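You operate a simulated robot arm through the tools that you are given. There is no shell and no other tool. Be economical: measure what you need, move in short steps, check, and stop when the job is done.

Carry out the task below with a simulated two-armed robot. There is one attempt and no reset: what you move stays moved.

Task
Stop the jogging table and wipe the dust off its deck.
Fine: switch off, air off and strength LOW first; use the green pad from the drawer, put it back, shut the drawer. What is to be rubbed or washed off counts as gone when no trace of it is left.
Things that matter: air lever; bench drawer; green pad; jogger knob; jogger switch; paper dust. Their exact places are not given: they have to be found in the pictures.

It is judged by the outcome, as a careful person would: the job done as asked, and still so three seconds after it is handed in. It fails if anything else is knocked over, pushed out of place, dropped, spilled or broken.

Robot
Two 7-joint arms with two-finger parallel grippers on one trunk, on a base that drives. Base frame: it is fixed to the floor where the robot stands at the start and does not move with it; the origin is under the middle of the robot, x ahead of it, y to its left, z up. Units: m, degrees, N and s.
The left shoulder is at the start at [0.044, 0.101, 1.12], the right one opposite. With the tool pointing down near the work surface each hand reaches from about 0.1 to 0.46 m from the robot's upright axis, wherever it stands, measured 20 degrees to its own side. Places, roughly: air lever [0.7, 0, 0.9]; bench drawer [0.6, 1.3, 0.7]; green pad [0.5, 1.5, 0.75]; jogger knob [0.6, 0, 0.9]; jogger switch [0.5, 0, 0.9]; paper dust [0.6, -0.2, 0.9]. Payload 2.4 kg a hand.
Tool frame (each hand has its own): the origin (TCP) lies between the finger pads and is the grasp point; the fingertips stand 0.024 m ahead of it; z points along the fingers, y is the line along which they close. Largest opening 0.068 m; finger width 0.017, thickness 0.01; the body of the gripper, 0.04 by 0.07 m, starts 0.041 m behind the TCP.
Orientation is that of the tool frame in the base frame, as a unit quaternion [w, x, y, z]. With the fingers straight down and closing along the base's y, the tool's x points along the base's -x, its y along +y and its z along -z.

Tools
- The arms move only by the tool nudge_tool. It takes "left_rows", "right_rows" or both (then of equal length, played together; a hand with none holds still); each is one flat list of numbers, 7 for each row, row after row: the shift along the tool's x, y, z in mm, then the turn, a rotation vector about the tool's x, y, z in degrees, then the closure in counts, from 0 (fully open) to 255 (shut). In form: [tx, ty, tz, wx, wy, wz, jaw, tx, ty, tz, wx, wy, wz, jaw, ...]. A call has 1 to 12 rows; each row is the pose to reach, as a shift and turn from the pose commanded when the call began, along the tool's axes at that moment. A row lasts 0.2 s, in which the tool goes at most 0.05 m and 8.6 degrees; a call with a longer step from one row to the next is refused whole, and so is a gripper value outside its range. Where a pose cannot be reached the arm comes as near as it can. A force on the tool above 90 N (or 10 N above the force at the start of the call, whichever is more), or a blocked arm, ends the call early, and 0.2 s more pass. The fingers move at their own pace (about 0.072 m/s each) and stop on an object; they squeeze with about 30 N. The grip force told is the motor's: it shows also when the fingers shut on nothing. Time passes only in rows, and 0.2 s behind the last, so rows that repeat a pose let the fingers close. It gives the time, the measured TCP pose, the force on the tool (base axes), the opening and the grip force at its end, in the units of the frame above (readings bear some noise), with the torque about the TCP (base axes, N m) and any sound that the robot's microphone picked up.
- Cameras (640 x 400 px; columns grow to the right, rows downward): "scene" is now at [0.1318, 0.002, 1.3043]; the picture's right is [-0.16, -0.99, 0.00], its down [-0.41, 0.07, -0.91] and it looks along [0.90, -0.15, -0.41] (base axes); focal length 214 px, centre (320, 200). "left" rides on the left gripper at [0.084, -0.011, -0.075] in its tool frame; the picture's right is [0.13, 0.99, 0.00], its down [-0.60, 0.08, -0.79] and it looks along [-0.79, 0.10, 0.61] (tool axes); focal length 251 px, centre (320, 200). "right" rides on the right gripper at [0.084, 0.011, -0.075] in its tool frame; the picture's right is [-0.13, 0.99, 0.00], its down [-0.60, -0.08, -0.79] and it looks along [-0.79, -0.10, 0.61] (tool axes); focal length 251 px, centre (320, 200).
- get_image(camera): a new picture of that camera. No time passes.
- raise_lower(by): slides the trunk up (or, below 0, down) by that many m; the arms and the scene camera ride with it, the base frame stays. It gives what a move gives, with no picture.
- steer(legs): drives the robot by 1 to 6 legs, each [ahead, left, turn to the left] in m, m and degrees, along the robot's own axes; the way and the turn of a leg run together, so that a leg with both is an arc; at most 1.5 m and 180 degrees a leg. The arms and the cameras ride along, it lands a little off, and it stops where it bumps. It gives what a move gives.
- pan_tilt(pan, tilt): turns the head with the scene camera to pan (to the left, within 86 degrees either way) and tilt (down, from -29 to 69), counted from straight ahead of the robot. It gives what a move gives.
- measure_at(camera, pixels): for up to 12 pixels [column, row] of the newest picture of that camera ("zoom" is the newest enlarged one), the place [x, y, z] in the base frame of the surface seen there, good to about 0.002 m, but the place of the scene camera against the robot may be out by one fixed shift of up to 0.025 m in any direction. No time passes.
- close_up(camera, box): a new picture of the part [left, top, right, bottom] of that camera's present view, enlarged. No time passes.
- sign_off(): hands the job in; it is judged then, once.

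Work in short steps. Measure before you move; look again where a grasp or a placing could have gone wrong, and mend it. You have 80 turns and 58 pictures in all, those below and enlarged ones among them. Open the grippers and draw the arms clear of the work before you hand the job in, unless the task says otherwise; then end with one line.

The tools are called as a command line: name --argument value ..., lists and objects as JSON in quotes. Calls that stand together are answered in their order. nudge_tool: Moves the arms, as the interface text tells. Its arguments: {"type":"object","properties":{"left_rows":{"type":"array","items":{"type":"number"}},"right_rows":{"type":"array","items":{"type":"number"}}},"required":[]} The other tools are called the same way: raise_lower (by) slides the trunk up or down; steer (legs) drives the base; pan_tilt (pan, tilt) turns the head that bears the scene camera; get_image (camera) takes a picture; measure_at (camera, pixels) gives the place of the surface under pixels of a picture; close_up (camera, box) takes an enlarged picture of a part of a camera's view; sign_off () hands the job in.

At the start:

```text
time_s: 0.0
left_ee_pos: [0.3674, 0.0832, 1.2527]
left_orientation: [0.002, -0.001, 1.0, -0.002]
left_contact_force: [1.0, -0.1, -0.4]
left_torque: [0.01, 0.0, -0.04]
left_gripper_width: 0.0679
left_gripper_force: 0.1
right_ee_pos: [0.3561, -0.2479, 1.2129]
right_orientation: [0.0, 0.001, 1.0, 0.0]
right_contact_force: [1.0, -0.2, -0.3]
right_torque: [-0.03, 0.03, 0.0]
right_gripper_width: 0.0679
right_gripper_force: 0.1
trunk travel left (down, up): [-0.334, 0.515]
robot x, y, heading: [-0.0016, -0.0032, -0.1]
head pan, tilt: [-9.3, 24.4]
```

scene: 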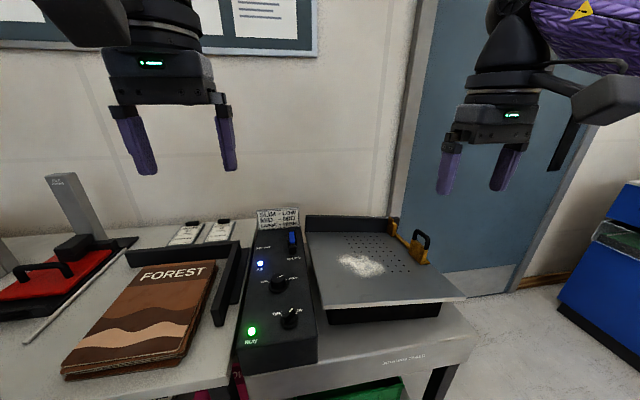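
right: 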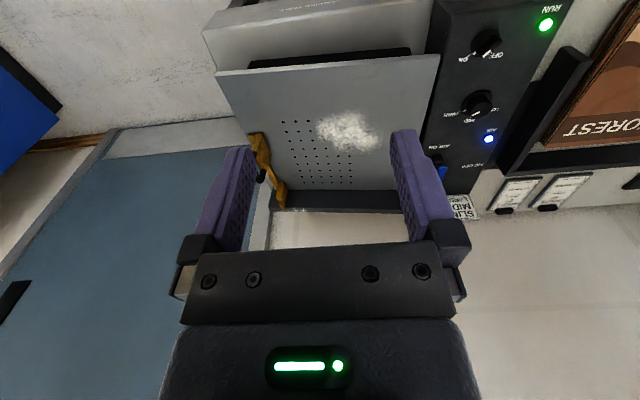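
left: 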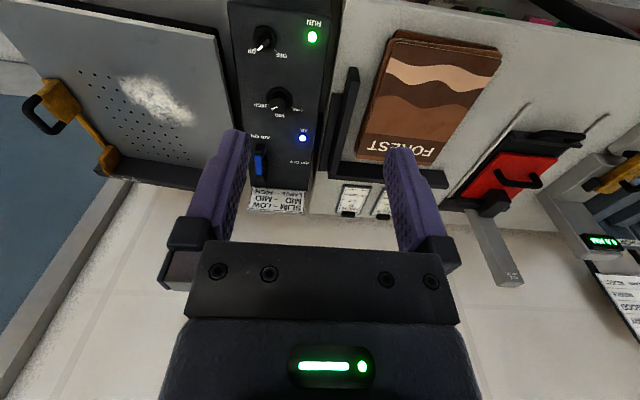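

The control panel sits at scene columns 240-310. I take a close-up of it to read the labels.

close_up --camera "scene" --box '[220, 200, 340, 370]'

close_up --camera "left" --box '[220, 0, 350, 220]'

measure_at --camera "left" --pixels '[[264, 37], [278, 98], [260, 165], [312, 37], [302, 138], [290, 70], [155, 100]]'

measure_at --camera "scene" --pixels '[[290, 318], [278, 281], [292, 238], [251, 331], [260, 264], [265, 305], [361, 265]]'

```text
2.35 times, centred on (280, 285) of scene
```

zoom: 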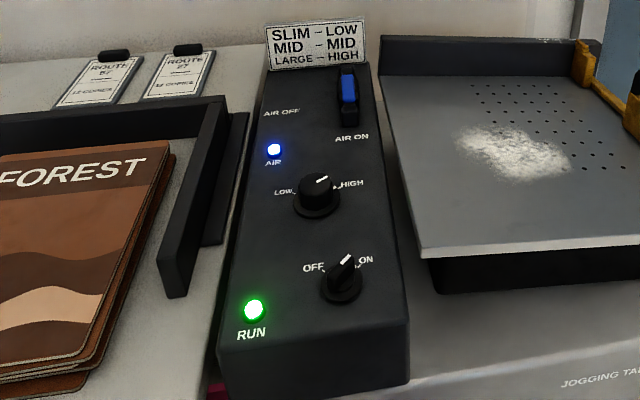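

```text
1.82 times, centred on (285, 110) of left
```

zoom: 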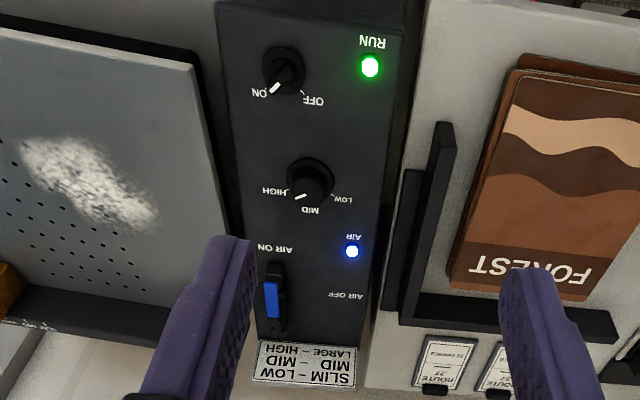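

```text
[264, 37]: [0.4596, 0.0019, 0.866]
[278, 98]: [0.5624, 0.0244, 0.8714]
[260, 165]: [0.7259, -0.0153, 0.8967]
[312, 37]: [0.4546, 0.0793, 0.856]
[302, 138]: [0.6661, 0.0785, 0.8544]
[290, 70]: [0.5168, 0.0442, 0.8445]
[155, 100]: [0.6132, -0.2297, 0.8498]
```

```text
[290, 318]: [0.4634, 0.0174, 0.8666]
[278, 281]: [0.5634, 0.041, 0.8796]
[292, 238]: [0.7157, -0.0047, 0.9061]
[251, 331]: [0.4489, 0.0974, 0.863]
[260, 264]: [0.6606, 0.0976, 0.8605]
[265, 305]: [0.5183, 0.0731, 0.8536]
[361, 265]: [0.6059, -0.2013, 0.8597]
```

I'll look at how far I can drive forward, and at the bench to the left with the drawer.

pan_tilt --pan 0 --tilt 60

get_image --camera "scene"

pan_tilt --pan 65 --tilt 28

get_image --camera "scene"

```text
time_s: 1.0
left_ee_pos: [0.3671, 0.0819, 1.2533]
left_orientation: [0.001, 0.0, 1.0, -0.001]
left_contact_force: [-0.8, 0.4, 0.0]
left_torque: [-0.04, 0.01, -0.02]
left_gripper_width: 0.068
left_gripper_force: 0.1
right_ee_pos: [0.3553, -0.248, 1.2136]
right_orientation: [0.0, 0.0, 1.0, 0.0]
right_contact_force: [0.5, 0.2, -0.1]
right_torque: [0.01, 0.0, 0.0]
right_gripper_width: 0.0679
right_gripper_force: 0.0
trunk travel left (down, up): [-0.334, 0.515]
robot x, y, heading: [-0.0016, 0.0008, -0.1]
head pan, tilt: [0.0, 60.0]
```

```text
52 pictures are left
```

scene: 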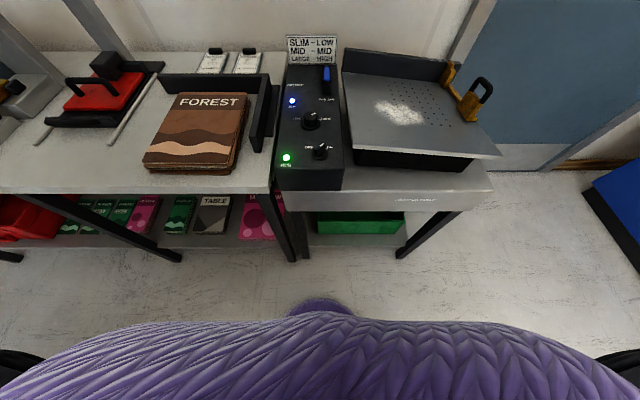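

```text
time_s: 2.4
left_ee_pos: [0.368, 0.0826, 1.2525]
left_orientation: [0.001, -0.001, 1.0, -0.002]
left_contact_force: [0.2, -0.1, -0.1]
left_torque: [0.03, 0.01, 0.01]
left_gripper_width: 0.068
left_gripper_force: 0.1
right_ee_pos: [0.3556, -0.2485, 1.2135]
right_orientation: [-0.001, 0.0, 1.0, 0.0]
right_contact_force: [-0.7, -0.2, -0.3]
right_torque: [-0.02, 0.01, -0.01]
right_gripper_width: 0.0681
right_gripper_force: 0.0
trunk travel left (down, up): [-0.334, 0.515]
robot x, y, heading: [-0.0025, -0.0023, 0.2]
head pan, tilt: [65.0, 28.0]
```

```text
51 pictures are left
```

scene: 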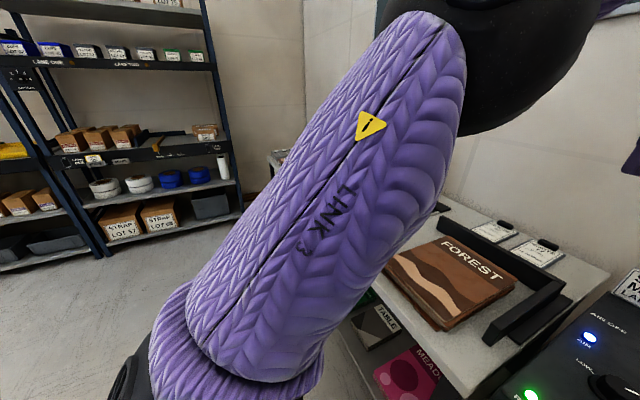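

The shelf and table front are clear at floor level, so I drive forward a little and check the clearance.

steer --legs '[[0.12, 0, 0]]'

pan_tilt --pan 0 --tilt 66

get_image --camera "scene"

measure_at --camera "scene" --pixels '[[310, 235], [420, 235], [320, 345], [390, 270], [230, 230], [290, 290], [315, 215]]'

```text
time_s: 3.6
left_ee_pos: [0.4874, 0.0815, 1.2522]
left_orientation: [0.0, -0.001, 1.0, -0.001]
left_contact_force: [0.7, 0.1, 0.6]
left_torque: [-0.02, 0.0, 0.02]
left_gripper_width: 0.068
left_gripper_force: 0.2
right_ee_pos: [0.4766, -0.2488, 1.2122]
right_orientation: [-0.001, 0.002, 1.0, 0.0]
right_contact_force: [-0.3, 0.1, -0.4]
right_torque: [0.0, 0.03, 0.0]
right_gripper_width: 0.068
right_gripper_force: 0.1
trunk travel left (down, up): [-0.334, 0.515]
robot x, y, heading: [0.1195, -0.0009, -0.1]
head pan, tilt: [65.0, 28.0]
```

```text
time_s: 5.0
left_ee_pos: [0.4858, 0.082, 1.2527]
left_orientation: [0.001, 0.0, 1.0, -0.002]
left_contact_force: [-0.1, 0.0, 1.0]
left_torque: [0.0, 0.0, -0.01]
left_gripper_width: 0.0679
left_gripper_force: 0.1
right_ee_pos: [0.4748, -0.2493, 1.2131]
right_orientation: [0.0, 0.001, 1.0, 0.001]
right_contact_force: [0.1, 0.3, -0.4]
right_torque: [-0.01, 0.0, 0.0]
right_gripper_width: 0.0681
right_gripper_force: 0.1
trunk travel left (down, up): [-0.334, 0.515]
robot x, y, heading: [0.118, -0.0007, -0.0]
head pan, tilt: [0.0, 66.0]
```

```text
50 pictures are left
```

scene: 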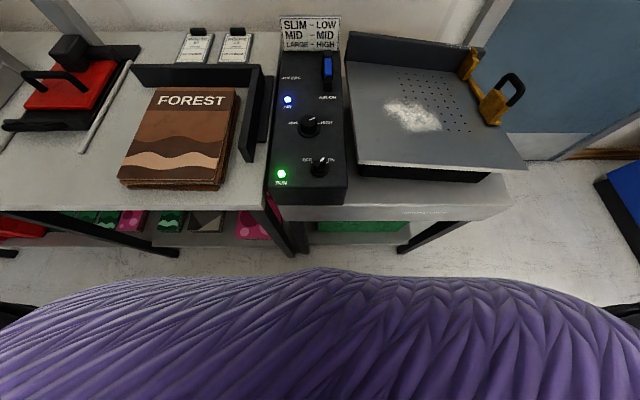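

```text
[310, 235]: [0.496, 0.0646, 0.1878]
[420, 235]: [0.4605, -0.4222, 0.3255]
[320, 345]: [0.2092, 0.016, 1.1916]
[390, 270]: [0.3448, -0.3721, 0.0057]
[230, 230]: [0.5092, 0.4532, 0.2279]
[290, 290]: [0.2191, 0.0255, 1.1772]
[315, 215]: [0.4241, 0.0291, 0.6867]
```

Robot is at x≈0.118; the switch (hand camera) is at (0.46, 0.002). I bring the left hand down to 0.96 m above the switch, then look.

nudge_tool --left_rows '[5, -12, 40, 0, 0, 0, 0, 10, -24, 80, 0, 0, 0, 0, 15, -36, 120, 0, 0, 0, 0, 20, -48, 160, 0, 0, 0, 0, 24, -60, 200, 0, 0, 0, 0, 26, -70, 240, 0, 0, 0, 0, 26, -80, 280, 0, 0, 0, 0, 26, -80, 290, 0, 0, 0, 0]'

get_image --camera "left"

```text
time_s: 6.8
left_ee_pos: [0.4602, 0.0008, 0.963]
left_orientation: [0.001, -0.001, 1.0, -0.001]
left_contact_force: [-0.4, -0.7, -1.2]
left_torque: [0.02, -0.02, 0.02]
left_gripper_width: 0.0677
left_gripper_force: 0.0
right_ee_pos: [0.4745, -0.2493, 1.2132]
right_orientation: [0.0, 0.0, 1.0, 0.0]
right_contact_force: [0.3, 0.1, -0.6]
right_torque: [0.02, 0.02, -0.01]
right_gripper_width: 0.0681
right_gripper_force: 0.1
trunk travel left (down, up): [-0.334, 0.515]
robot x, y, heading: [0.1196, -0.0003, -0.1]
head pan, tilt: [0.0, 66.0]
```

```text
49 pictures are left
```

left: 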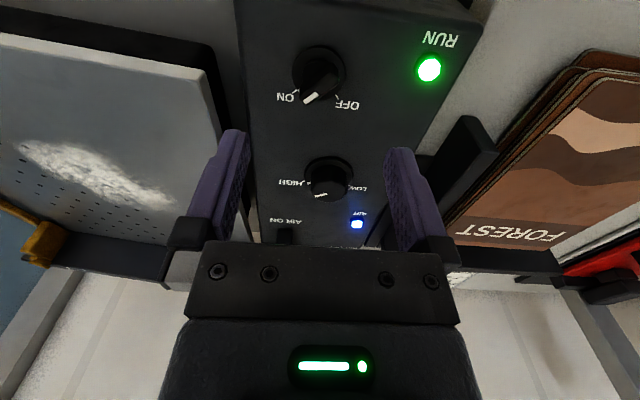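

Switch at pixel (318,75), strength knob at (328,180). I measure their tops, sides and pointer ends.

close_up --camera "left" --box '[250, 20, 400, 220]'

measure_at --camera "left" --pixels '[[314, 66], [330, 74], [308, 99], [296, 78], [344, 72], [320, 85], [380, 75], [328, 170], [330, 187], [312, 180], [348, 180], [317, 194]]'

```text
2.00 times, centred on (325, 120) of left
```

zoom: 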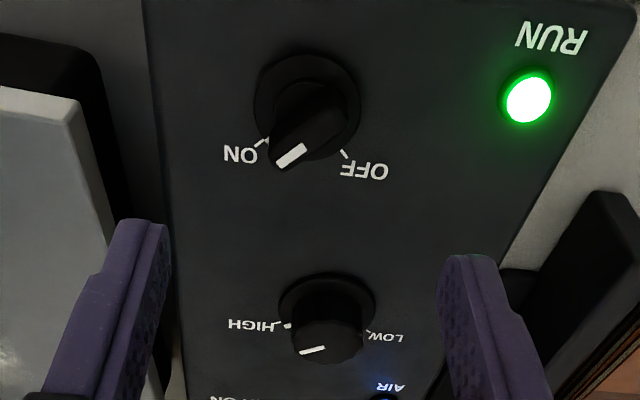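

```text
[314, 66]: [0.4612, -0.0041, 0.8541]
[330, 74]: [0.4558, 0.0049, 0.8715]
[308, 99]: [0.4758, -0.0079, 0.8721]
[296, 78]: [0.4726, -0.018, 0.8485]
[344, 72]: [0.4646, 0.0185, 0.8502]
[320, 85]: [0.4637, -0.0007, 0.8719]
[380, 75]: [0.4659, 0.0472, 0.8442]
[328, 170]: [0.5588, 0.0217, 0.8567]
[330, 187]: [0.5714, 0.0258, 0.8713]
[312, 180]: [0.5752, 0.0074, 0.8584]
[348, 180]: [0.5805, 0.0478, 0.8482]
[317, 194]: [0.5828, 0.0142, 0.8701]
```

I measure the tick marks and the pointer line in the enlarged picture to get the angles.

measure_at --camera "zoom" --pixels '[[259, 145], [349, 157], [281, 163], [303, 148], [254, 100], [360, 105], [305, 56], [284, 328], [370, 331], [303, 352], [323, 346], [325, 320]]'

```text
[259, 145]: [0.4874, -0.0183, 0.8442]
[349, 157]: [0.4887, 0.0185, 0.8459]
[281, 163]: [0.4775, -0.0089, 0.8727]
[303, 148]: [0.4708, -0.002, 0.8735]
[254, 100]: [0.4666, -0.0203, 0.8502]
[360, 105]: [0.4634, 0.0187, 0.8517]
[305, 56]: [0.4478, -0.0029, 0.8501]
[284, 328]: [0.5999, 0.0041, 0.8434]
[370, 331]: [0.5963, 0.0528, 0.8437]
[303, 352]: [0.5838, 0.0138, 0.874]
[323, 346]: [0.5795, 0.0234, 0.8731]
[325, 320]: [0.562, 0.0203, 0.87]
```

The pointer runs at 45° to the ON side, with its centre at about (0.4685, 0.000). I turn the hand +45° above it, then descend to z≈0.88 with jaws open.

nudge_tool --left_rows '[-2, 0, 0, 0, 0, 8, 60, -4, 0, 0, 0, 0, 16, 60, -6, -1, 0, 0, 0, 24, 60, -8, -1, 0, 0, 0, 32, 60, -8, -1, 0, 0, 0, 40, 60, -8, -1, 20, 0, 0, 45, 60, -8, -1, 50, 0, 0, 45, 60, -8, -1, 70, 0, 0, 45, 60, -8, -1, 82, 0, 0, 45, 60, -8, -1, 82, 0, 0, 45, 60]'

get_image --camera "left"

```text
time_s: 9.0
left_ee_pos: [0.469, -0.0001, 0.8801]
left_orientation: [0.001, 0.382, 0.924, -0.001]
left_contact_force: [-0.3, -0.8, 0.0]
left_torque: [-0.03, -0.04, -0.01]
left_gripper_width: 0.0519
left_gripper_force: 0.1
right_ee_pos: [0.4754, -0.2501, 1.2137]
right_orientation: [0.0, 0.0, 1.0, 0.0]
right_contact_force: [-0.1, 0.3, 0.6]
right_torque: [0.04, 0.0, -0.02]
right_gripper_width: 0.068
right_gripper_force: 0.0
trunk travel left (down, up): [-0.334, 0.515]
robot x, y, heading: [0.1172, 0.003, -0.1]
head pan, tilt: [0.0, 66.0]
```

```text
47 pictures are left
```

left: 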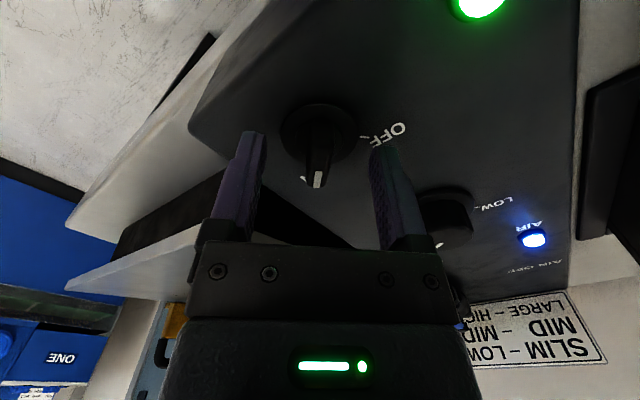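

The ridge sits squarely between the fingers. I close on it and turn 90° counter-clockwise (tool z −90).

nudge_tool --left_rows '[0, 0, 0, 0, 0, 0, 255, 0, 0, 0, 0, 0, 0, 255, 0, 0, 0, 0, 0, 0, 255, 0, 0, 0, 0, 0, -8, 255, 0, 0, 0, 0, 0, -16, 255, 0, 0, 0, 0, 0, -24, 255, 0, 0, 0, 0, 0, -32, 255, 0, 0, 0, 0, 0, -40, 255, 0, 0, 0, 0, 0, -48, 255]'

nudge_tool --left_rows '[0, 0, 0, 0, 0, -8, 255, 0, 0, 0, 0, 0, -16, 255, 0, 0, 0, 0, 0, -24, 255, 0, 0, 0, 0, 0, -32, 255, 0, 0, 0, 0, 0, -40, 255, 0, 0, 0, 0, 0, -43, 255]'

get_image --camera "left"

```text
time_s: 11.0
left_ee_pos: [0.4698, 0.0012, 0.8811]
left_orientation: [0.0, -0.029, 1.0, -0.001]
left_contact_force: [-8.7, 1.3, -15.6]
left_torque: [-0.02, 0.46, -0.01]
left_gripper_width: 0.0108
left_gripper_force: 32.0
right_ee_pos: [0.4749, -0.249, 1.213]
right_orientation: [0.0, 0.001, 1.0, 0.0]
right_contact_force: [0.8, 0.2, 0.1]
right_torque: [0.0, -0.03, 0.0]
right_gripper_width: 0.0678
right_gripper_force: 0.1
trunk travel left (down, up): [-0.334, 0.515]
robot x, y, heading: [0.1199, -0.0014, -0.0]
head pan, tilt: [0.0, 66.0]
```

```text
time_s: 12.4
left_ee_pos: [0.4686, 0.0016, 0.8801]
left_orientation: [0.0, -0.393, 0.919, 0.0]
left_contact_force: [-10.3, 8.6, -19.9]
left_torque: [0.17, 0.15, -0.56]
left_gripper_width: 0.0112
left_gripper_force: 32.1
right_ee_pos: [0.4738, -0.2493, 1.2145]
right_orientation: [0.0, 0.001, 1.0, -0.001]
right_contact_force: [0.0, 0.2, 0.2]
right_torque: [-0.01, -0.01, -0.01]
right_gripper_width: 0.0678
right_gripper_force: 0.1
trunk travel left (down, up): [-0.334, 0.515]
robot x, y, heading: [0.1171, -0.0012, 0.0]
head pan, tilt: [0.0, 66.0]
```

```text
46 pictures are left
```

left: 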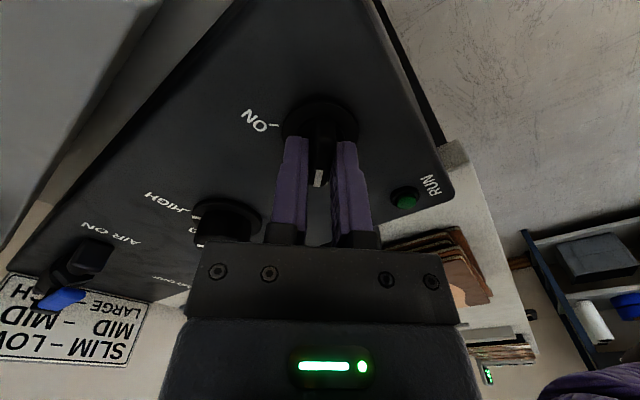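

The RUN lamp is dark: the switch is off. I open, rise, and turn the hand back.

nudge_tool --left_rows '[0, 0, 0, 0, 0, 0, 0, 0, 0, 0, 0, 0, 0, 0, 0, 0, -30, 0, 0, 0, 0, 0, 0, -60, 0, 0, 8, 0, 0, 0, -80, 0, 0, 16, 0, 0, 0, -80, 0, 0, 24, 0, 0, 0, -80, 0, 0, 32, 0, 0, 0, -80, 0, 0, 40, 0, 0, 0, -80, 0, 0, 46, 0]'

nudge_tool --left_rows '[-20, 15, 0, 0, 0, 0, 0, -50, 28, -20, 0, 0, 0, 0, -50, 28, -20, 0, 0, 0, 0]'

close_up --camera "left" --box '[230, 0, 410, 250]'

```text
time_s: 14.4
left_ee_pos: [0.47, 0.0001, 0.9617]
left_orientation: [0.001, 0.002, 1.0, -0.001]
left_contact_force: [0.2, -0.1, -1.0]
left_torque: [0.05, 0.03, 0.01]
left_gripper_width: 0.0679
left_gripper_force: 0.0
right_ee_pos: [0.475, -0.2486, 1.2139]
right_orientation: [0.0, 0.001, 1.0, -0.001]
right_contact_force: [0.5, 0.2, -0.8]
right_torque: [0.01, -0.02, 0.0]
right_gripper_width: 0.0682
right_gripper_force: 0.1
trunk travel left (down, up): [-0.334, 0.515]
robot x, y, heading: [0.1175, 0.0014, 0.2]
head pan, tilt: [0.0, 66.0]
```

```text
time_s: 15.2
left_ee_pos: [0.5211, 0.0287, 0.9818]
left_orientation: [0.001, -0.001, 1.0, -0.001]
left_contact_force: [-0.1, 0.7, 0.6]
left_torque: [-0.03, 0.01, 0.02]
left_gripper_width: 0.068
left_gripper_force: 0.1
right_ee_pos: [0.4742, -0.2497, 1.2136]
right_orientation: [0.0, 0.0, 1.0, 0.0]
right_contact_force: [0.1, 0.5, 0.0]
right_torque: [-0.02, -0.01, 0.01]
right_gripper_width: 0.068
right_gripper_force: 0.0
trunk travel left (down, up): [-0.334, 0.515]
robot x, y, heading: [0.1218, -0.0019, -0.2]
head pan, tilt: [0.0, 66.0]
```

```text
1.60 times, centred on (320, 125) of left
```

zoom: 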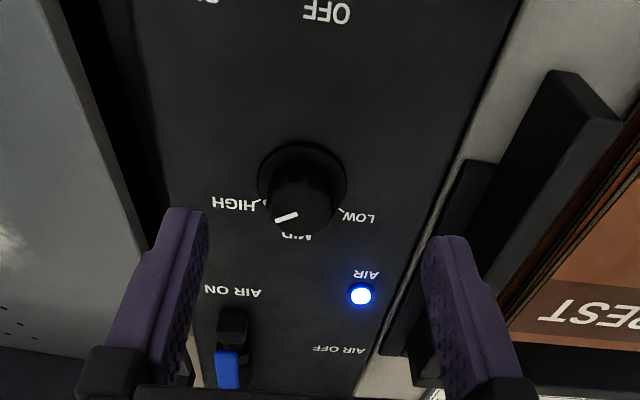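

The strength knob is at zoom (303,190) with its mark near HIGH. I measure it, and the lever at (230,350) as well.

measure_at --camera "zoom" --pixels '[[277, 220], [297, 213], [258, 199], [340, 208], [301, 142], [260, 185], [346, 185], [272, 205], [332, 205], [303, 195], [228, 365], [232, 325]]'

```text
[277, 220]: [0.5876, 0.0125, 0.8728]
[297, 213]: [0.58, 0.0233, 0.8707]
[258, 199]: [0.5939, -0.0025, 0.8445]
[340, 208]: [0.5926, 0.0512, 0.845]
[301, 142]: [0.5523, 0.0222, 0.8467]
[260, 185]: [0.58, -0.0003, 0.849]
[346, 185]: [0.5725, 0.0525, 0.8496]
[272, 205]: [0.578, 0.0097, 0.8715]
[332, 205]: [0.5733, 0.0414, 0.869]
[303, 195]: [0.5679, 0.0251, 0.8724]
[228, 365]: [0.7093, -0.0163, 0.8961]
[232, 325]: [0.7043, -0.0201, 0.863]
```

Knob centre ≈ (0.578, 0.0255), HIGH and LOW ticks at ±60°. I move above it with +58° yaw, then down.

nudge_tool --left_rows '[-15, -1, 0, 0, 0, 8, 0, -30, -2, 0, 0, 0, 16, 0, -45, -3, 0, 0, 0, 24, 0, -57, -3, 0, 0, 0, 32, 0, -57, -3, 10, 0, 0, 40, 0, -57, -3, 20, 0, 0, 48, 0, -57, -3, 40, 0, 0, 56, 0, -57, -3, 60, 0, 0, 58, 0, -57, -3, 85, 0, 0, 58, 0, -57, -3, 103, 0, 0, 58, 0, -57, -3, 103, 0, 0, 58, 0]'

get_image --camera "left"

```text
time_s: 17.6
left_ee_pos: [0.5785, 0.0246, 0.8773]
left_orientation: [0.001, 0.484, 0.875, 0.0]
left_contact_force: [0.4, -0.3, -0.2]
left_torque: [0.03, -0.01, -0.01]
left_gripper_width: 0.0678
left_gripper_force: 0.1
right_ee_pos: [0.4759, -0.2492, 1.2133]
right_orientation: [0.001, 0.001, 1.0, 0.0]
right_contact_force: [0.1, -0.1, -0.2]
right_torque: [-0.01, -0.02, 0.0]
right_gripper_width: 0.0679
right_gripper_force: 0.1
trunk travel left (down, up): [-0.334, 0.515]
robot x, y, heading: [0.1212, 0.0017, -0.0]
head pan, tilt: [0.0, 66.0]
```

```text
44 pictures are left
```

left: 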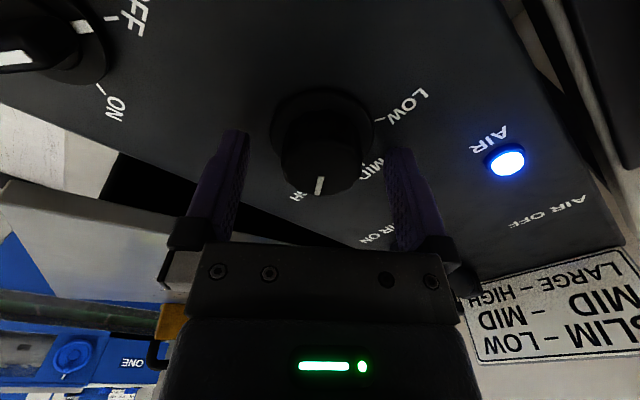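

The knob is centred between the fingers. I grip it and turn 120° counter-clockwise.

nudge_tool --left_rows '[0, 0, 0, 0, 0, 0, 255, 0, 0, 0, 0, 0, 0, 255, 0, 0, 0, 0, 0, 0, 255, 0, 0, 0, 0, 0, -8, 255, 0, 0, 0, 0, 0, -16, 255, 0, 0, 0, 0, 0, -24, 255, 0, 0, 0, 0, 0, -32, 255, 0, 0, 0, 0, 0, -40, 255, 0, 0, 0, 0, 0, -48, 255, 0, 0, 0, 0, 0, -56, 255]'

nudge_tool --left_rows '[0, 0, 0, 0, 0, -8, 255, 0, 0, 0, 0, 0, -16, 255, 0, 0, 0, 0, 0, -24, 255, 0, 0, 0, 0, 0, -32, 255, 0, 0, 0, 0, 0, -40, 255, 0, 0, 0, 0, 0, -48, 255, 0, 0, 0, 0, 0, -56, 255, 0, 0, 0, 0, 0, -62, 255]'

get_image --camera "left"

```text
time_s: 19.8
left_ee_pos: [0.5791, 0.0262, 0.8768]
left_orientation: [0.001, 0.016, 1.0, -0.002]
left_contact_force: [10.2, -0.3, 1.1]
left_torque: [0.47, -0.63, 0.04]
left_gripper_width: 0.0374
left_gripper_force: 45.6
right_ee_pos: [0.4766, -0.2495, 1.2138]
right_orientation: [-0.001, 0.001, 1.0, 0.0]
right_contact_force: [-0.2, -0.1, 0.5]
right_torque: [0.0, 0.01, 0.02]
right_gripper_width: 0.068
right_gripper_force: 0.1
trunk travel left (down, up): [-0.334, 0.515]
robot x, y, heading: [0.1196, 0.0004, -0.4]
head pan, tilt: [0.0, 66.0]
```

```text
time_s: 21.6
left_ee_pos: [0.5774, 0.0245, 0.8779]
left_orientation: [0.0, -0.501, 0.865, 0.0]
left_contact_force: [19.4, -1.4, 12.9]
left_torque: [0.89, -0.2, 0.02]
left_gripper_width: 0.0376
left_gripper_force: 45.1
right_ee_pos: [0.4768, -0.2495, 1.2126]
right_orientation: [-0.001, 0.001, 1.0, -0.001]
right_contact_force: [0.8, 0.2, 0.4]
right_torque: [0.01, -0.01, -0.03]
right_gripper_width: 0.0681
right_gripper_force: 0.1
trunk travel left (down, up): [-0.334, 0.515]
robot x, y, heading: [0.1221, 0.0005, -0.2]
head pan, tilt: [0.0, 66.0]
```

```text
43 pictures are left
```

left: 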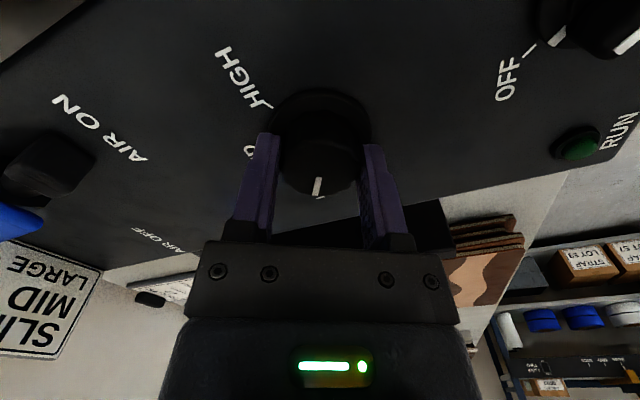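

The mark followed to the LOW side. I release, rise and square the hand up.

nudge_tool --left_rows '[0, 0, 0, 0, 0, 0, 0, 0, 0, 0, 0, 0, 0, 0, 0, 0, -30, 0, 0, 0, 0, 0, 0, -70, 0, 0, 8, 0, 0, 0, -110, 0, 0, 16, 0, 0, 0, -110, 0, 0, 24, 0, 0, 0, -110, 0, 0, 32, 0, 0, 0, -110, 0, 0, 40, 0, 0, 0, -110, 0, 0, 48, 0, 0, 0, -110, 0, 0, 56, 0, 0, 0, -110, 0, 0, 60, 0]'

steer --legs '[[0.05, 0, 0]]'

close_up --camera "left" --box '[200, 0, 440, 250]'

```text
time_s: 24.0
left_ee_pos: [0.5762, 0.025, 0.9885]
left_orientation: [0.001, 0.0, 1.0, -0.001]
left_contact_force: [0.0, -0.2, 0.4]
left_torque: [-0.02, -0.01, 0.01]
left_gripper_width: 0.068
left_gripper_force: 0.0
right_ee_pos: [0.4763, -0.2503, 1.2132]
right_orientation: [0.0, 0.001, 1.0, 0.0]
right_contact_force: [-0.3, 0.0, -0.5]
right_torque: [0.0, 0.01, -0.01]
right_gripper_width: 0.0679
right_gripper_force: 0.0
trunk travel left (down, up): [-0.334, 0.515]
robot x, y, heading: [0.117, 0.0004, 0.0]
head pan, tilt: [0.0, 66.0]
```

```text
time_s: 24.9
left_ee_pos: [0.6281, 0.0251, 0.9869]
left_orientation: [0.001, 0.0, 1.0, -0.001]
left_contact_force: [0.2, 0.1, -0.3]
left_torque: [0.02, -0.01, -0.01]
left_gripper_width: 0.0679
left_gripper_force: 0.1
right_ee_pos: [0.5269, -0.2498, 1.2133]
right_orientation: [0.001, 0.001, 1.0, 0.0]
right_contact_force: [-0.2, 0.7, -0.1]
right_torque: [0.02, 0.03, -0.01]
right_gripper_width: 0.0679
right_gripper_force: 0.1
trunk travel left (down, up): [-0.334, 0.515]
robot x, y, heading: [0.1684, 0.0027, 0.1]
head pan, tilt: [0.0, 66.0]
```

```text
1.60 times, centred on (320, 125) of left
```

zoom: 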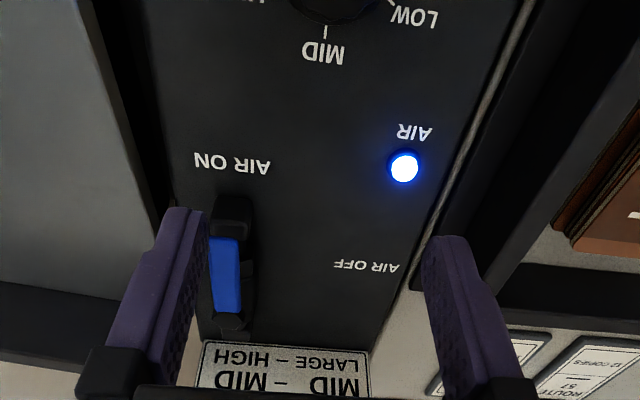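

The lever (blue, zoom (225,275)) is between the AIR ON label (near end) and AIR OFF label (to its left). I look closer with the raw view and scene.

close_up --camera "left" --box '[270, 80, 370, 220]'

measure_at --camera "left" --pixels '[[343, 127], [328, 150], [333, 190], [350, 150], [352, 180], [345, 195], [342, 137], [345, 208], [430, 168], [345, 100]]'

close_up --camera "scene" --box '[250, 0, 400, 110]'

```text
2.86 times, centred on (320, 150) of left
```

zoom: 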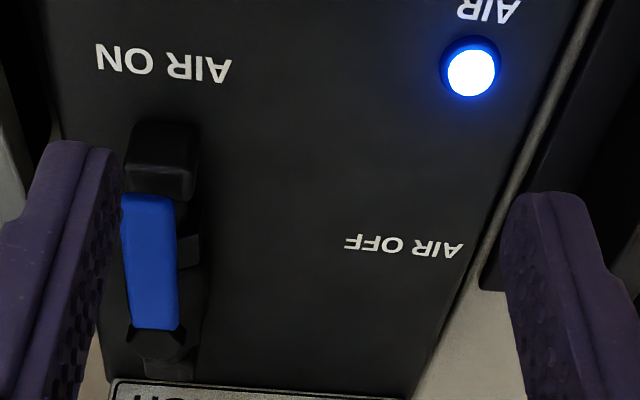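

```text
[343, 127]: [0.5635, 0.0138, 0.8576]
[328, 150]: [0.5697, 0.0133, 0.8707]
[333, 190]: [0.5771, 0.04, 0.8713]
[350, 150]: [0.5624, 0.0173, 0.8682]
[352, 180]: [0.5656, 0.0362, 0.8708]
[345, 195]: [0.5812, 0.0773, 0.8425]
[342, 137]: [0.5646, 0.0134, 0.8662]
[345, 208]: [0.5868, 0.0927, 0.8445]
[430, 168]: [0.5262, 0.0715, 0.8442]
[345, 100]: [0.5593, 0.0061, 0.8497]
```

```text
3.64 times, centred on (325, 55) of scene
```

zoom: 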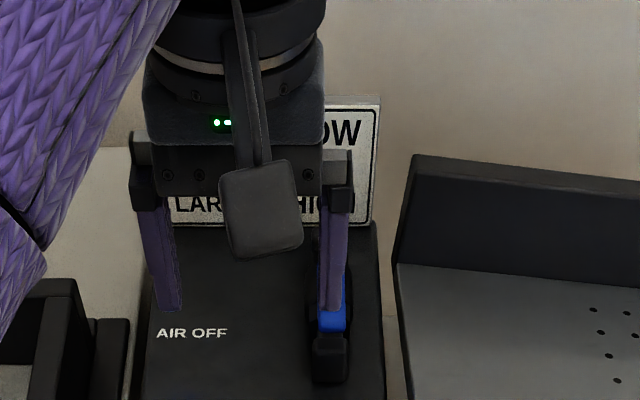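

get_image --camera "left"

measure_at --camera "left" --pixels '[[326, 128], [326, 138], [315, 152], [327, 152], [320, 160], [318, 170], [322, 180], [322, 193], [326, 204], [334, 167], [378, 167], [327, 101]]'

```text
39 pictures are left
```

left: 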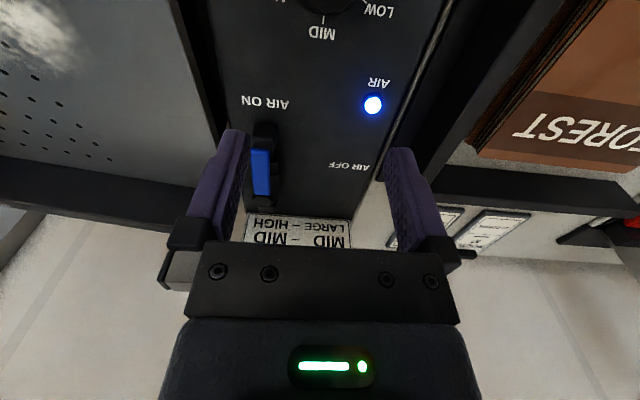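

```text
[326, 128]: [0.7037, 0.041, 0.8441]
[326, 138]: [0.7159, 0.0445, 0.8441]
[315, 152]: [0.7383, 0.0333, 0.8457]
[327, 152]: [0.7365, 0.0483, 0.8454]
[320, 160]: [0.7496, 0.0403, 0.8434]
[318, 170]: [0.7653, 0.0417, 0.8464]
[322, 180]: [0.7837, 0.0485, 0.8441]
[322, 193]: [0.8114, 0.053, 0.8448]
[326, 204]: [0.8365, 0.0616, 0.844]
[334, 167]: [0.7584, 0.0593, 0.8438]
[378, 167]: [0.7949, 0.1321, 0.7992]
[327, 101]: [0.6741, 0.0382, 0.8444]
```

Lever is at pixels (262,120–205); I measure it there.

measure_at --camera "left" --pixels '[[264, 126], [266, 142], [260, 152], [259, 170], [261, 190], [270, 170], [275, 165], [267, 198], [278, 190], [266, 203], [349, 167], [265, 102]]'

```text
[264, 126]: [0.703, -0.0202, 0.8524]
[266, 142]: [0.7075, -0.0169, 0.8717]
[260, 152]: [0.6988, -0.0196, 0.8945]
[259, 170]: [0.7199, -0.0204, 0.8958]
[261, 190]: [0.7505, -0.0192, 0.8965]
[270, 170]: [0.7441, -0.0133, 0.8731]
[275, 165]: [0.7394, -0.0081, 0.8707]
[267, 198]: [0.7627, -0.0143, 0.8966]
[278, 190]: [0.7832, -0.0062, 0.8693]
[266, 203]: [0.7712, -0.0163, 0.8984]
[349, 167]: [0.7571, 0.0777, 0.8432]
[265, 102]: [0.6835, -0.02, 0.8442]
```

Geometry is now clear: hub at about (0.768, −0.017), and the blue lever points toward the robot (ON) at z≈0.885–0.897. Turning it to point left (+y) is OFF. I drive 4 cm closer and bring a closed, tilted hand above the lever's right side.

steer --legs '[[0.04, 0, 0]]'

nudge_tool --left_rows '[-10, -20, 0, 0, -8, 0, 255, -20, -40, 0, 0, -16, 0, 255, -32, -60, 0, 0, -24, 0, 255, -45, -73, 10, 0, -30, 0, 255, -45, -73, 10, 0, -30, 0, 255]'

get_image --camera "left"

```text
time_s: 25.8
left_ee_pos: [0.668, 0.0257, 0.9877]
left_orientation: [0.001, -0.001, 1.0, -0.001]
left_contact_force: [-0.5, -0.2, 0.0]
left_torque: [0.01, 0.0, 0.02]
left_gripper_width: 0.0681
left_gripper_force: 0.1
right_ee_pos: [0.5664, -0.2496, 1.2135]
right_orientation: [0.001, 0.0, 1.0, 0.0]
right_contact_force: [0.7, -0.7, 0.4]
right_torque: [-0.02, 0.01, 0.02]
right_gripper_width: 0.068
right_gripper_force: 0.1
trunk travel left (down, up): [-0.334, 0.515]
robot x, y, heading: [0.2099, -0.0001, 0.1]
head pan, tilt: [0.0, 66.0]
```

```text
time_s: 27.0
left_ee_pos: [0.7118, -0.0472, 0.9755]
left_orientation: [0.26, -0.001, 0.966, 0.0]
left_contact_force: [1.2, -0.1, -0.2]
left_torque: [-0.02, -0.01, 0.02]
left_gripper_width: 0.0002
left_gripper_force: 23.7
right_ee_pos: [0.5671, -0.2505, 1.2136]
right_orientation: [0.0, 0.001, 1.0, 0.0]
right_contact_force: [-1.3, -0.6, -0.1]
right_torque: [0.03, 0.0, 0.01]
right_gripper_width: 0.068
right_gripper_force: 0.1
trunk travel left (down, up): [-0.334, 0.515]
robot x, y, heading: [0.2122, 0.0013, 0.2]
head pan, tilt: [0.0, 66.0]
```

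```text
38 pictures are left
```

left: 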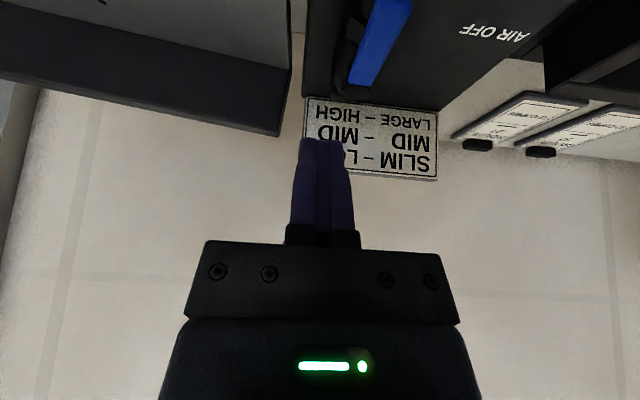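

The closed fingertips are right of the lever. I lower so the tips are at z≈0.88, just below the lever top.

nudge_tool --left_rows '[14, 0, 20, 0, 0, 0, 255, 28, 0, 40, 0, 0, 0, 255, 43, 0, 61, 0, 0, 0, 255, 43, 0, 61, 0, 0, 0, 255]'

get_image --camera "left"

pan_tilt --pan 0 --tilt 50

close_up --camera "scene" --box '[240, 40, 420, 160]'

```text
time_s: 28.0
left_ee_pos: [0.7062, -0.0478, 0.9038]
left_orientation: [0.26, 0.0, 0.966, -0.001]
left_contact_force: [0.3, 0.4, 0.3]
left_torque: [0.02, -0.01, 0.01]
left_gripper_width: 0.0001
left_gripper_force: 23.2
right_ee_pos: [0.566, -0.2503, 1.212]
right_orientation: [0.001, 0.001, 1.0, 0.0]
right_contact_force: [-0.2, -0.8, 0.9]
right_torque: [0.02, 0.03, 0.0]
right_gripper_width: 0.0682
right_gripper_force: 0.1
trunk travel left (down, up): [-0.334, 0.515]
robot x, y, heading: [0.2081, -0.0009, 0.0]
head pan, tilt: [0.0, 66.0]
```

```text
37 pictures are left
```

left: 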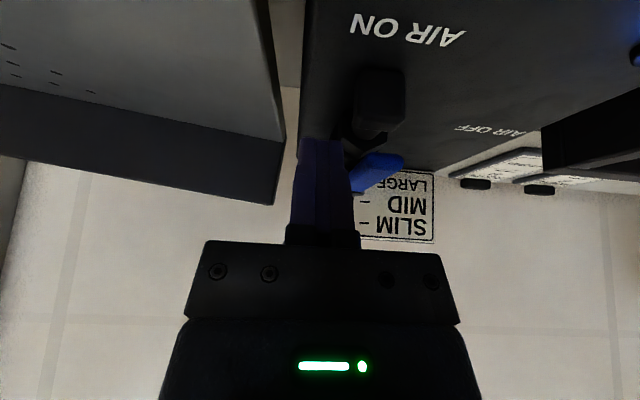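

```text
time_s: 28.8
left_ee_pos: [0.7062, -0.0474, 0.9033]
left_orientation: [0.259, -0.001, 0.966, -0.001]
left_contact_force: [-0.7, 0.4, -0.1]
left_torque: [0.01, 0.01, -0.02]
left_gripper_width: 0.0
left_gripper_force: 23.2
right_ee_pos: [0.5665, -0.2486, 1.2137]
right_orientation: [0.0, 0.001, 1.0, 0.001]
right_contact_force: [1.2, 0.1, 0.3]
right_torque: [0.0, -0.01, -0.02]
right_gripper_width: 0.0683
right_gripper_force: 0.0
trunk travel left (down, up): [-0.334, 0.515]
robot x, y, heading: [0.2118, 0.0008, 0.1]
head pan, tilt: [0.0, 50.0]
```

```text
3.33 times, centred on (330, 100) of scene
```

zoom: 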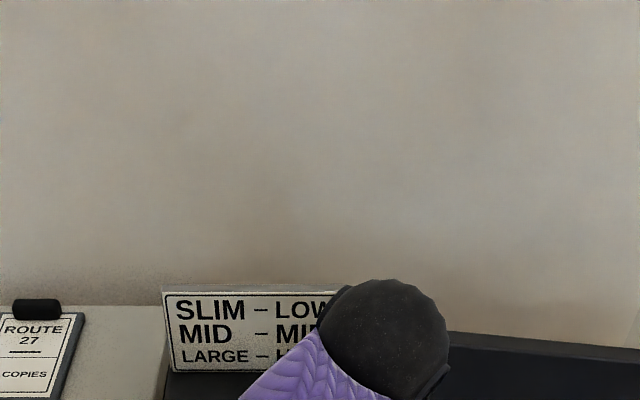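

I measure the block and lever in this low-angle picture to confirm the shape.

measure_at --camera "left" --pixels '[[378, 80], [380, 110], [365, 140], [385, 125], [358, 185], [375, 165], [395, 158], [402, 170], [380, 178], [355, 155], [360, 190]]'

close_up --camera "left" --box '[320, 50, 440, 210]'

```text
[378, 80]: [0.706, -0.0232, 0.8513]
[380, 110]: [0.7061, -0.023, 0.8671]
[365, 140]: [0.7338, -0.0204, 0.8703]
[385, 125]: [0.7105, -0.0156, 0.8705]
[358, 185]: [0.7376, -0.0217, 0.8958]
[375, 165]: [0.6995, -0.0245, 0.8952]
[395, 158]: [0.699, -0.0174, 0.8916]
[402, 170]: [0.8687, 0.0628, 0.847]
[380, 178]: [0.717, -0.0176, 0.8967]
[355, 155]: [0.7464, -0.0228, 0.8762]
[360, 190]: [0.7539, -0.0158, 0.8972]
```

```text
2.50 times, centred on (380, 130) of left
```

zoom: 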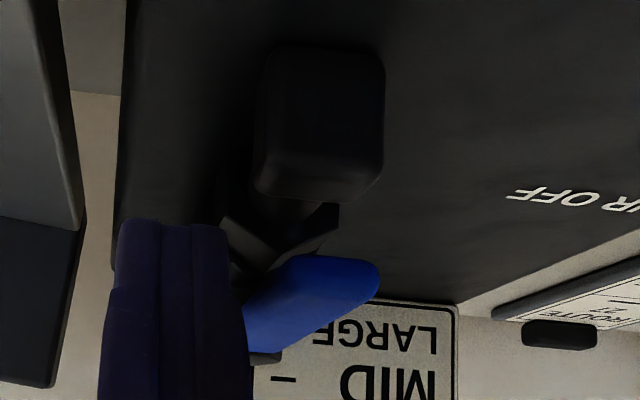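

The lever floats above the valve body. I push its near end toward +y by 40 mm and look.

nudge_tool --left_rows '[0, 8, 0, 0, 0, 0, 255, 0, 16, 0, 0, 0, 0, 255, 0, 24, 0, 0, 0, 0, 255, 0, 32, 0, 0, 0, 0, 255, 0, 40, 0, 0, 0, 0, 255]'

get_image --camera "left"

```text
time_s: 30.0
left_ee_pos: [0.7058, -0.0075, 0.9054]
left_orientation: [0.26, -0.001, 0.965, 0.0]
left_contact_force: [0.6, -1.6, -0.9]
left_torque: [-0.02, 0.03, -0.05]
left_gripper_width: 0.0003
left_gripper_force: 23.9
right_ee_pos: [0.5682, -0.25, 1.2142]
right_orientation: [0.0, 0.001, 1.0, 0.0]
right_contact_force: [-0.2, -0.3, 0.8]
right_torque: [0.01, 0.01, -0.01]
right_gripper_width: 0.068
right_gripper_force: 0.0
trunk travel left (down, up): [-0.334, 0.515]
robot x, y, heading: [0.2101, -0.0034, 0.0]
head pan, tilt: [0.0, 50.0]
```

```text
34 pictures are left
```

left: 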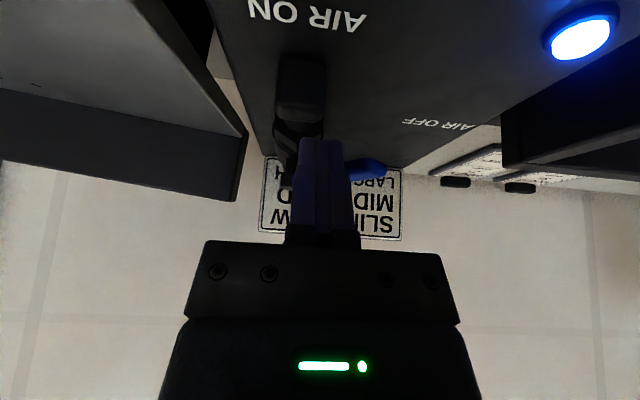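

The lever is swinging toward OFF. I follow the arc: left, then forward.

nudge_tool --left_rows '[-3, 12, 2, 0, 0, 0, 255, -7, 22, 4, 0, 0, 0, 255, -11, 30, 6, 0, 0, 0, 255, -19, 38, 11, 0, 0, 0, 255, -26, 43, 15, 0, 0, 0, 255, -31, 45, 18, 0, 0, 0, 255, -34, 45, 19, 0, 0, 0, 255]'

get_image --camera "left"

```text
time_s: 31.6
left_ee_pos: [0.7414, 0.0378, 0.903]
left_orientation: [0.256, 0.0, 0.967, 0.0]
left_contact_force: [-31.7, -1.1, -9.7]
left_torque: [-0.03, 0.65, -0.14]
left_gripper_width: 0.0002
left_gripper_force: 23.9
right_ee_pos: [0.5634, -0.2484, 1.2141]
right_orientation: [0.001, 0.001, 1.0, -0.001]
right_contact_force: [-0.9, -1.2, 0.0]
right_torque: [0.0, -0.01, -0.01]
right_gripper_width: 0.0681
right_gripper_force: 0.0
trunk travel left (down, up): [-0.334, 0.515]
robot x, y, heading: [0.2075, 0.0, -0.0]
head pan, tilt: [0.0, 50.0]
```

```text
33 pictures are left
```

left: 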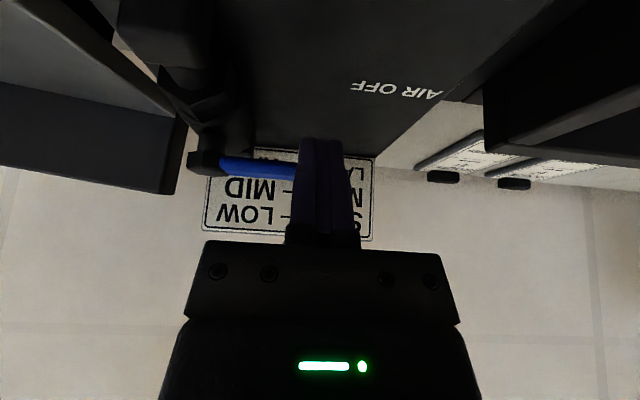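

The lever hit its stop pointing left (31 N). I back off, rise and view.

nudge_tool --left_rows '[13, 0, -8, 0, 0, 0, 255, 26, 0, -15, 0, 0, 0, 255, 6, 0, -50, 0, 0, 0, 255, -10, 0, -85, 0, 8, 0, 255, -30, 0, -120, 0, 16, 0, 255, -20, 0, -150, 0, 24, 0, 255, -10, 0, -160, 0, 30, 0, 255]'

pan_tilt --pan 0 --tilt 66

get_image --camera "left"

get_image --camera "scene"

```text
time_s: 33.2
left_ee_pos: [0.6733, 0.0379, 1.0478]
left_orientation: [0.001, -0.002, 1.0, 0.001]
left_contact_force: [-0.3, -0.6, 0.1]
left_torque: [0.01, -0.02, 0.01]
left_gripper_width: 0.0
left_gripper_force: 23.6
right_ee_pos: [0.5663, -0.2483, 1.2126]
right_orientation: [0.0, 0.002, 1.0, 0.001]
right_contact_force: [0.7, 0.0, 0.1]
right_torque: [-0.01, -0.03, 0.02]
right_gripper_width: 0.0678
right_gripper_force: 0.0
trunk travel left (down, up): [-0.334, 0.515]
robot x, y, heading: [0.2132, -0.0004, 0.1]
head pan, tilt: [0.0, 50.0]
```

```text
time_s: 34.0
left_ee_pos: [0.6736, 0.0374, 1.0472]
left_orientation: [0.001, -0.001, 1.0, 0.0]
left_contact_force: [0.2, 0.7, 0.5]
left_torque: [-0.04, 0.02, -0.02]
left_gripper_width: 0.0002
left_gripper_force: 24.0
right_ee_pos: [0.5669, -0.2491, 1.213]
right_orientation: [0.001, 0.001, 1.0, 0.001]
right_contact_force: [-0.3, -0.6, -0.3]
right_torque: [-0.01, -0.04, -0.01]
right_gripper_width: 0.0681
right_gripper_force: 0.0
trunk travel left (down, up): [-0.334, 0.515]
robot x, y, heading: [0.2121, 0.0003, -0.2]
head pan, tilt: [0.0, 66.0]
```

```text
32 pictures are left
```

left: 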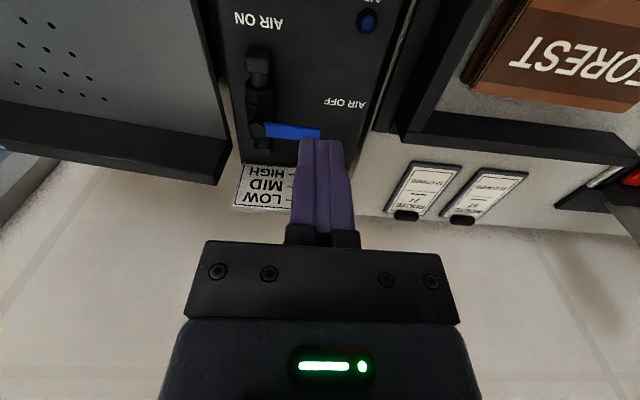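

```text
31 pictures are left
```

scene: 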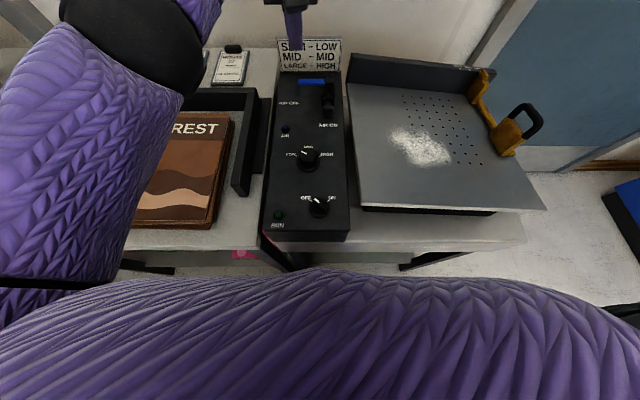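

Both lamps are out, the lever points to OFF, and the knob points to LOW. Now I back off and drive left to find the drawer.

nudge_tool --left_rows '[40, 0, -40, 0, 0, 0, 0, 80, 5, -80, 0, 0, 0, 0, 120, 10, -110, 0, 0, 0, 0, 160, 15, -130, 0, 0, 0, 0]'

steer --legs '[[-0.45, 0, 0], [0, 1.2, 0]]'

pan_tilt --pan 0 --tilt 40

get_image --camera "scene"

```text
refused: row 1 steps farther than a row can; nothing moved
```

```text
time_s: 42.2
left_ee_pos: [0.2284, 1.1997, 1.0463]
left_orientation: [0.001, 0.002, 1.0, -0.001]
left_contact_force: [-0.5, 0.8, -0.1]
left_torque: [-0.02, -0.04, 0.02]
left_gripper_width: 0.0
left_gripper_force: 23.7
right_ee_pos: [0.1198, 0.9127, 1.2143]
right_orientation: [0.0, 0.004, 1.0, 0.0]
right_contact_force: [0.1, 0.6, -0.4]
right_torque: [0.0, 0.04, 0.01]
right_gripper_width: 0.0681
right_gripper_force: 0.0
trunk travel left (down, up): [-0.334, 0.515]
robot x, y, heading: [-0.2347, 1.1635, -0.4]
head pan, tilt: [0.0, 66.0]
```

```text
time_s: 43.1
left_ee_pos: [0.2283, 1.2001, 1.0475]
left_orientation: [0.001, 0.003, 1.0, -0.001]
left_contact_force: [0.1, 0.1, -0.1]
left_torque: [0.04, 0.03, -0.01]
left_gripper_width: 0.0
left_gripper_force: 23.4
right_ee_pos: [0.1169, 0.9133, 1.2141]
right_orientation: [0.0, 0.004, 1.0, -0.001]
right_contact_force: [1.1, -0.1, -0.1]
right_torque: [0.01, -0.03, 0.0]
right_gripper_width: 0.0682
right_gripper_force: 0.1
trunk travel left (down, up): [-0.334, 0.515]
robot x, y, heading: [-0.236, 1.167, -0.5]
head pan, tilt: [0.0, 40.0]
```

```text
30 pictures are left
```

scene: 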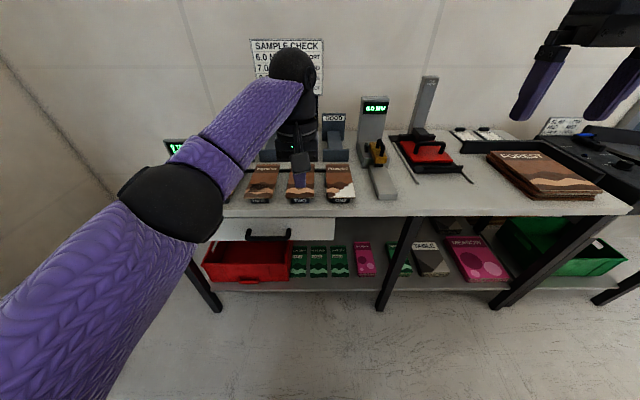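

The drawer with a dark bow handle is at (268,235). I measure it.

measure_at --camera "scene" --pixels '[[268, 236], [248, 233], [289, 233], [230, 228], [330, 228], [330, 216], [230, 216], [268, 222], [268, 206], [330, 240]]'

close_up --camera "scene" --box '[200, 180, 350, 280]'

```text
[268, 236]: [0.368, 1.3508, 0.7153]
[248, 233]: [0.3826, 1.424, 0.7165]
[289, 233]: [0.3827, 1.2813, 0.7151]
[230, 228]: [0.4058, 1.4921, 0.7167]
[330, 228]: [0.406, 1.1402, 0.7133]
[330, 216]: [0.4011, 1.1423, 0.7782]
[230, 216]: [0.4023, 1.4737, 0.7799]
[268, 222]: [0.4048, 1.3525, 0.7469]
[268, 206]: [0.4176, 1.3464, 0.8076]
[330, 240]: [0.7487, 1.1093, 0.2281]
```

```text
4.00 times, centred on (275, 230) of scene
```

zoom: 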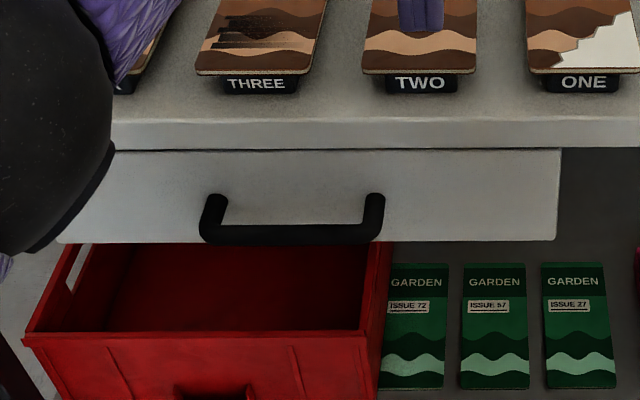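

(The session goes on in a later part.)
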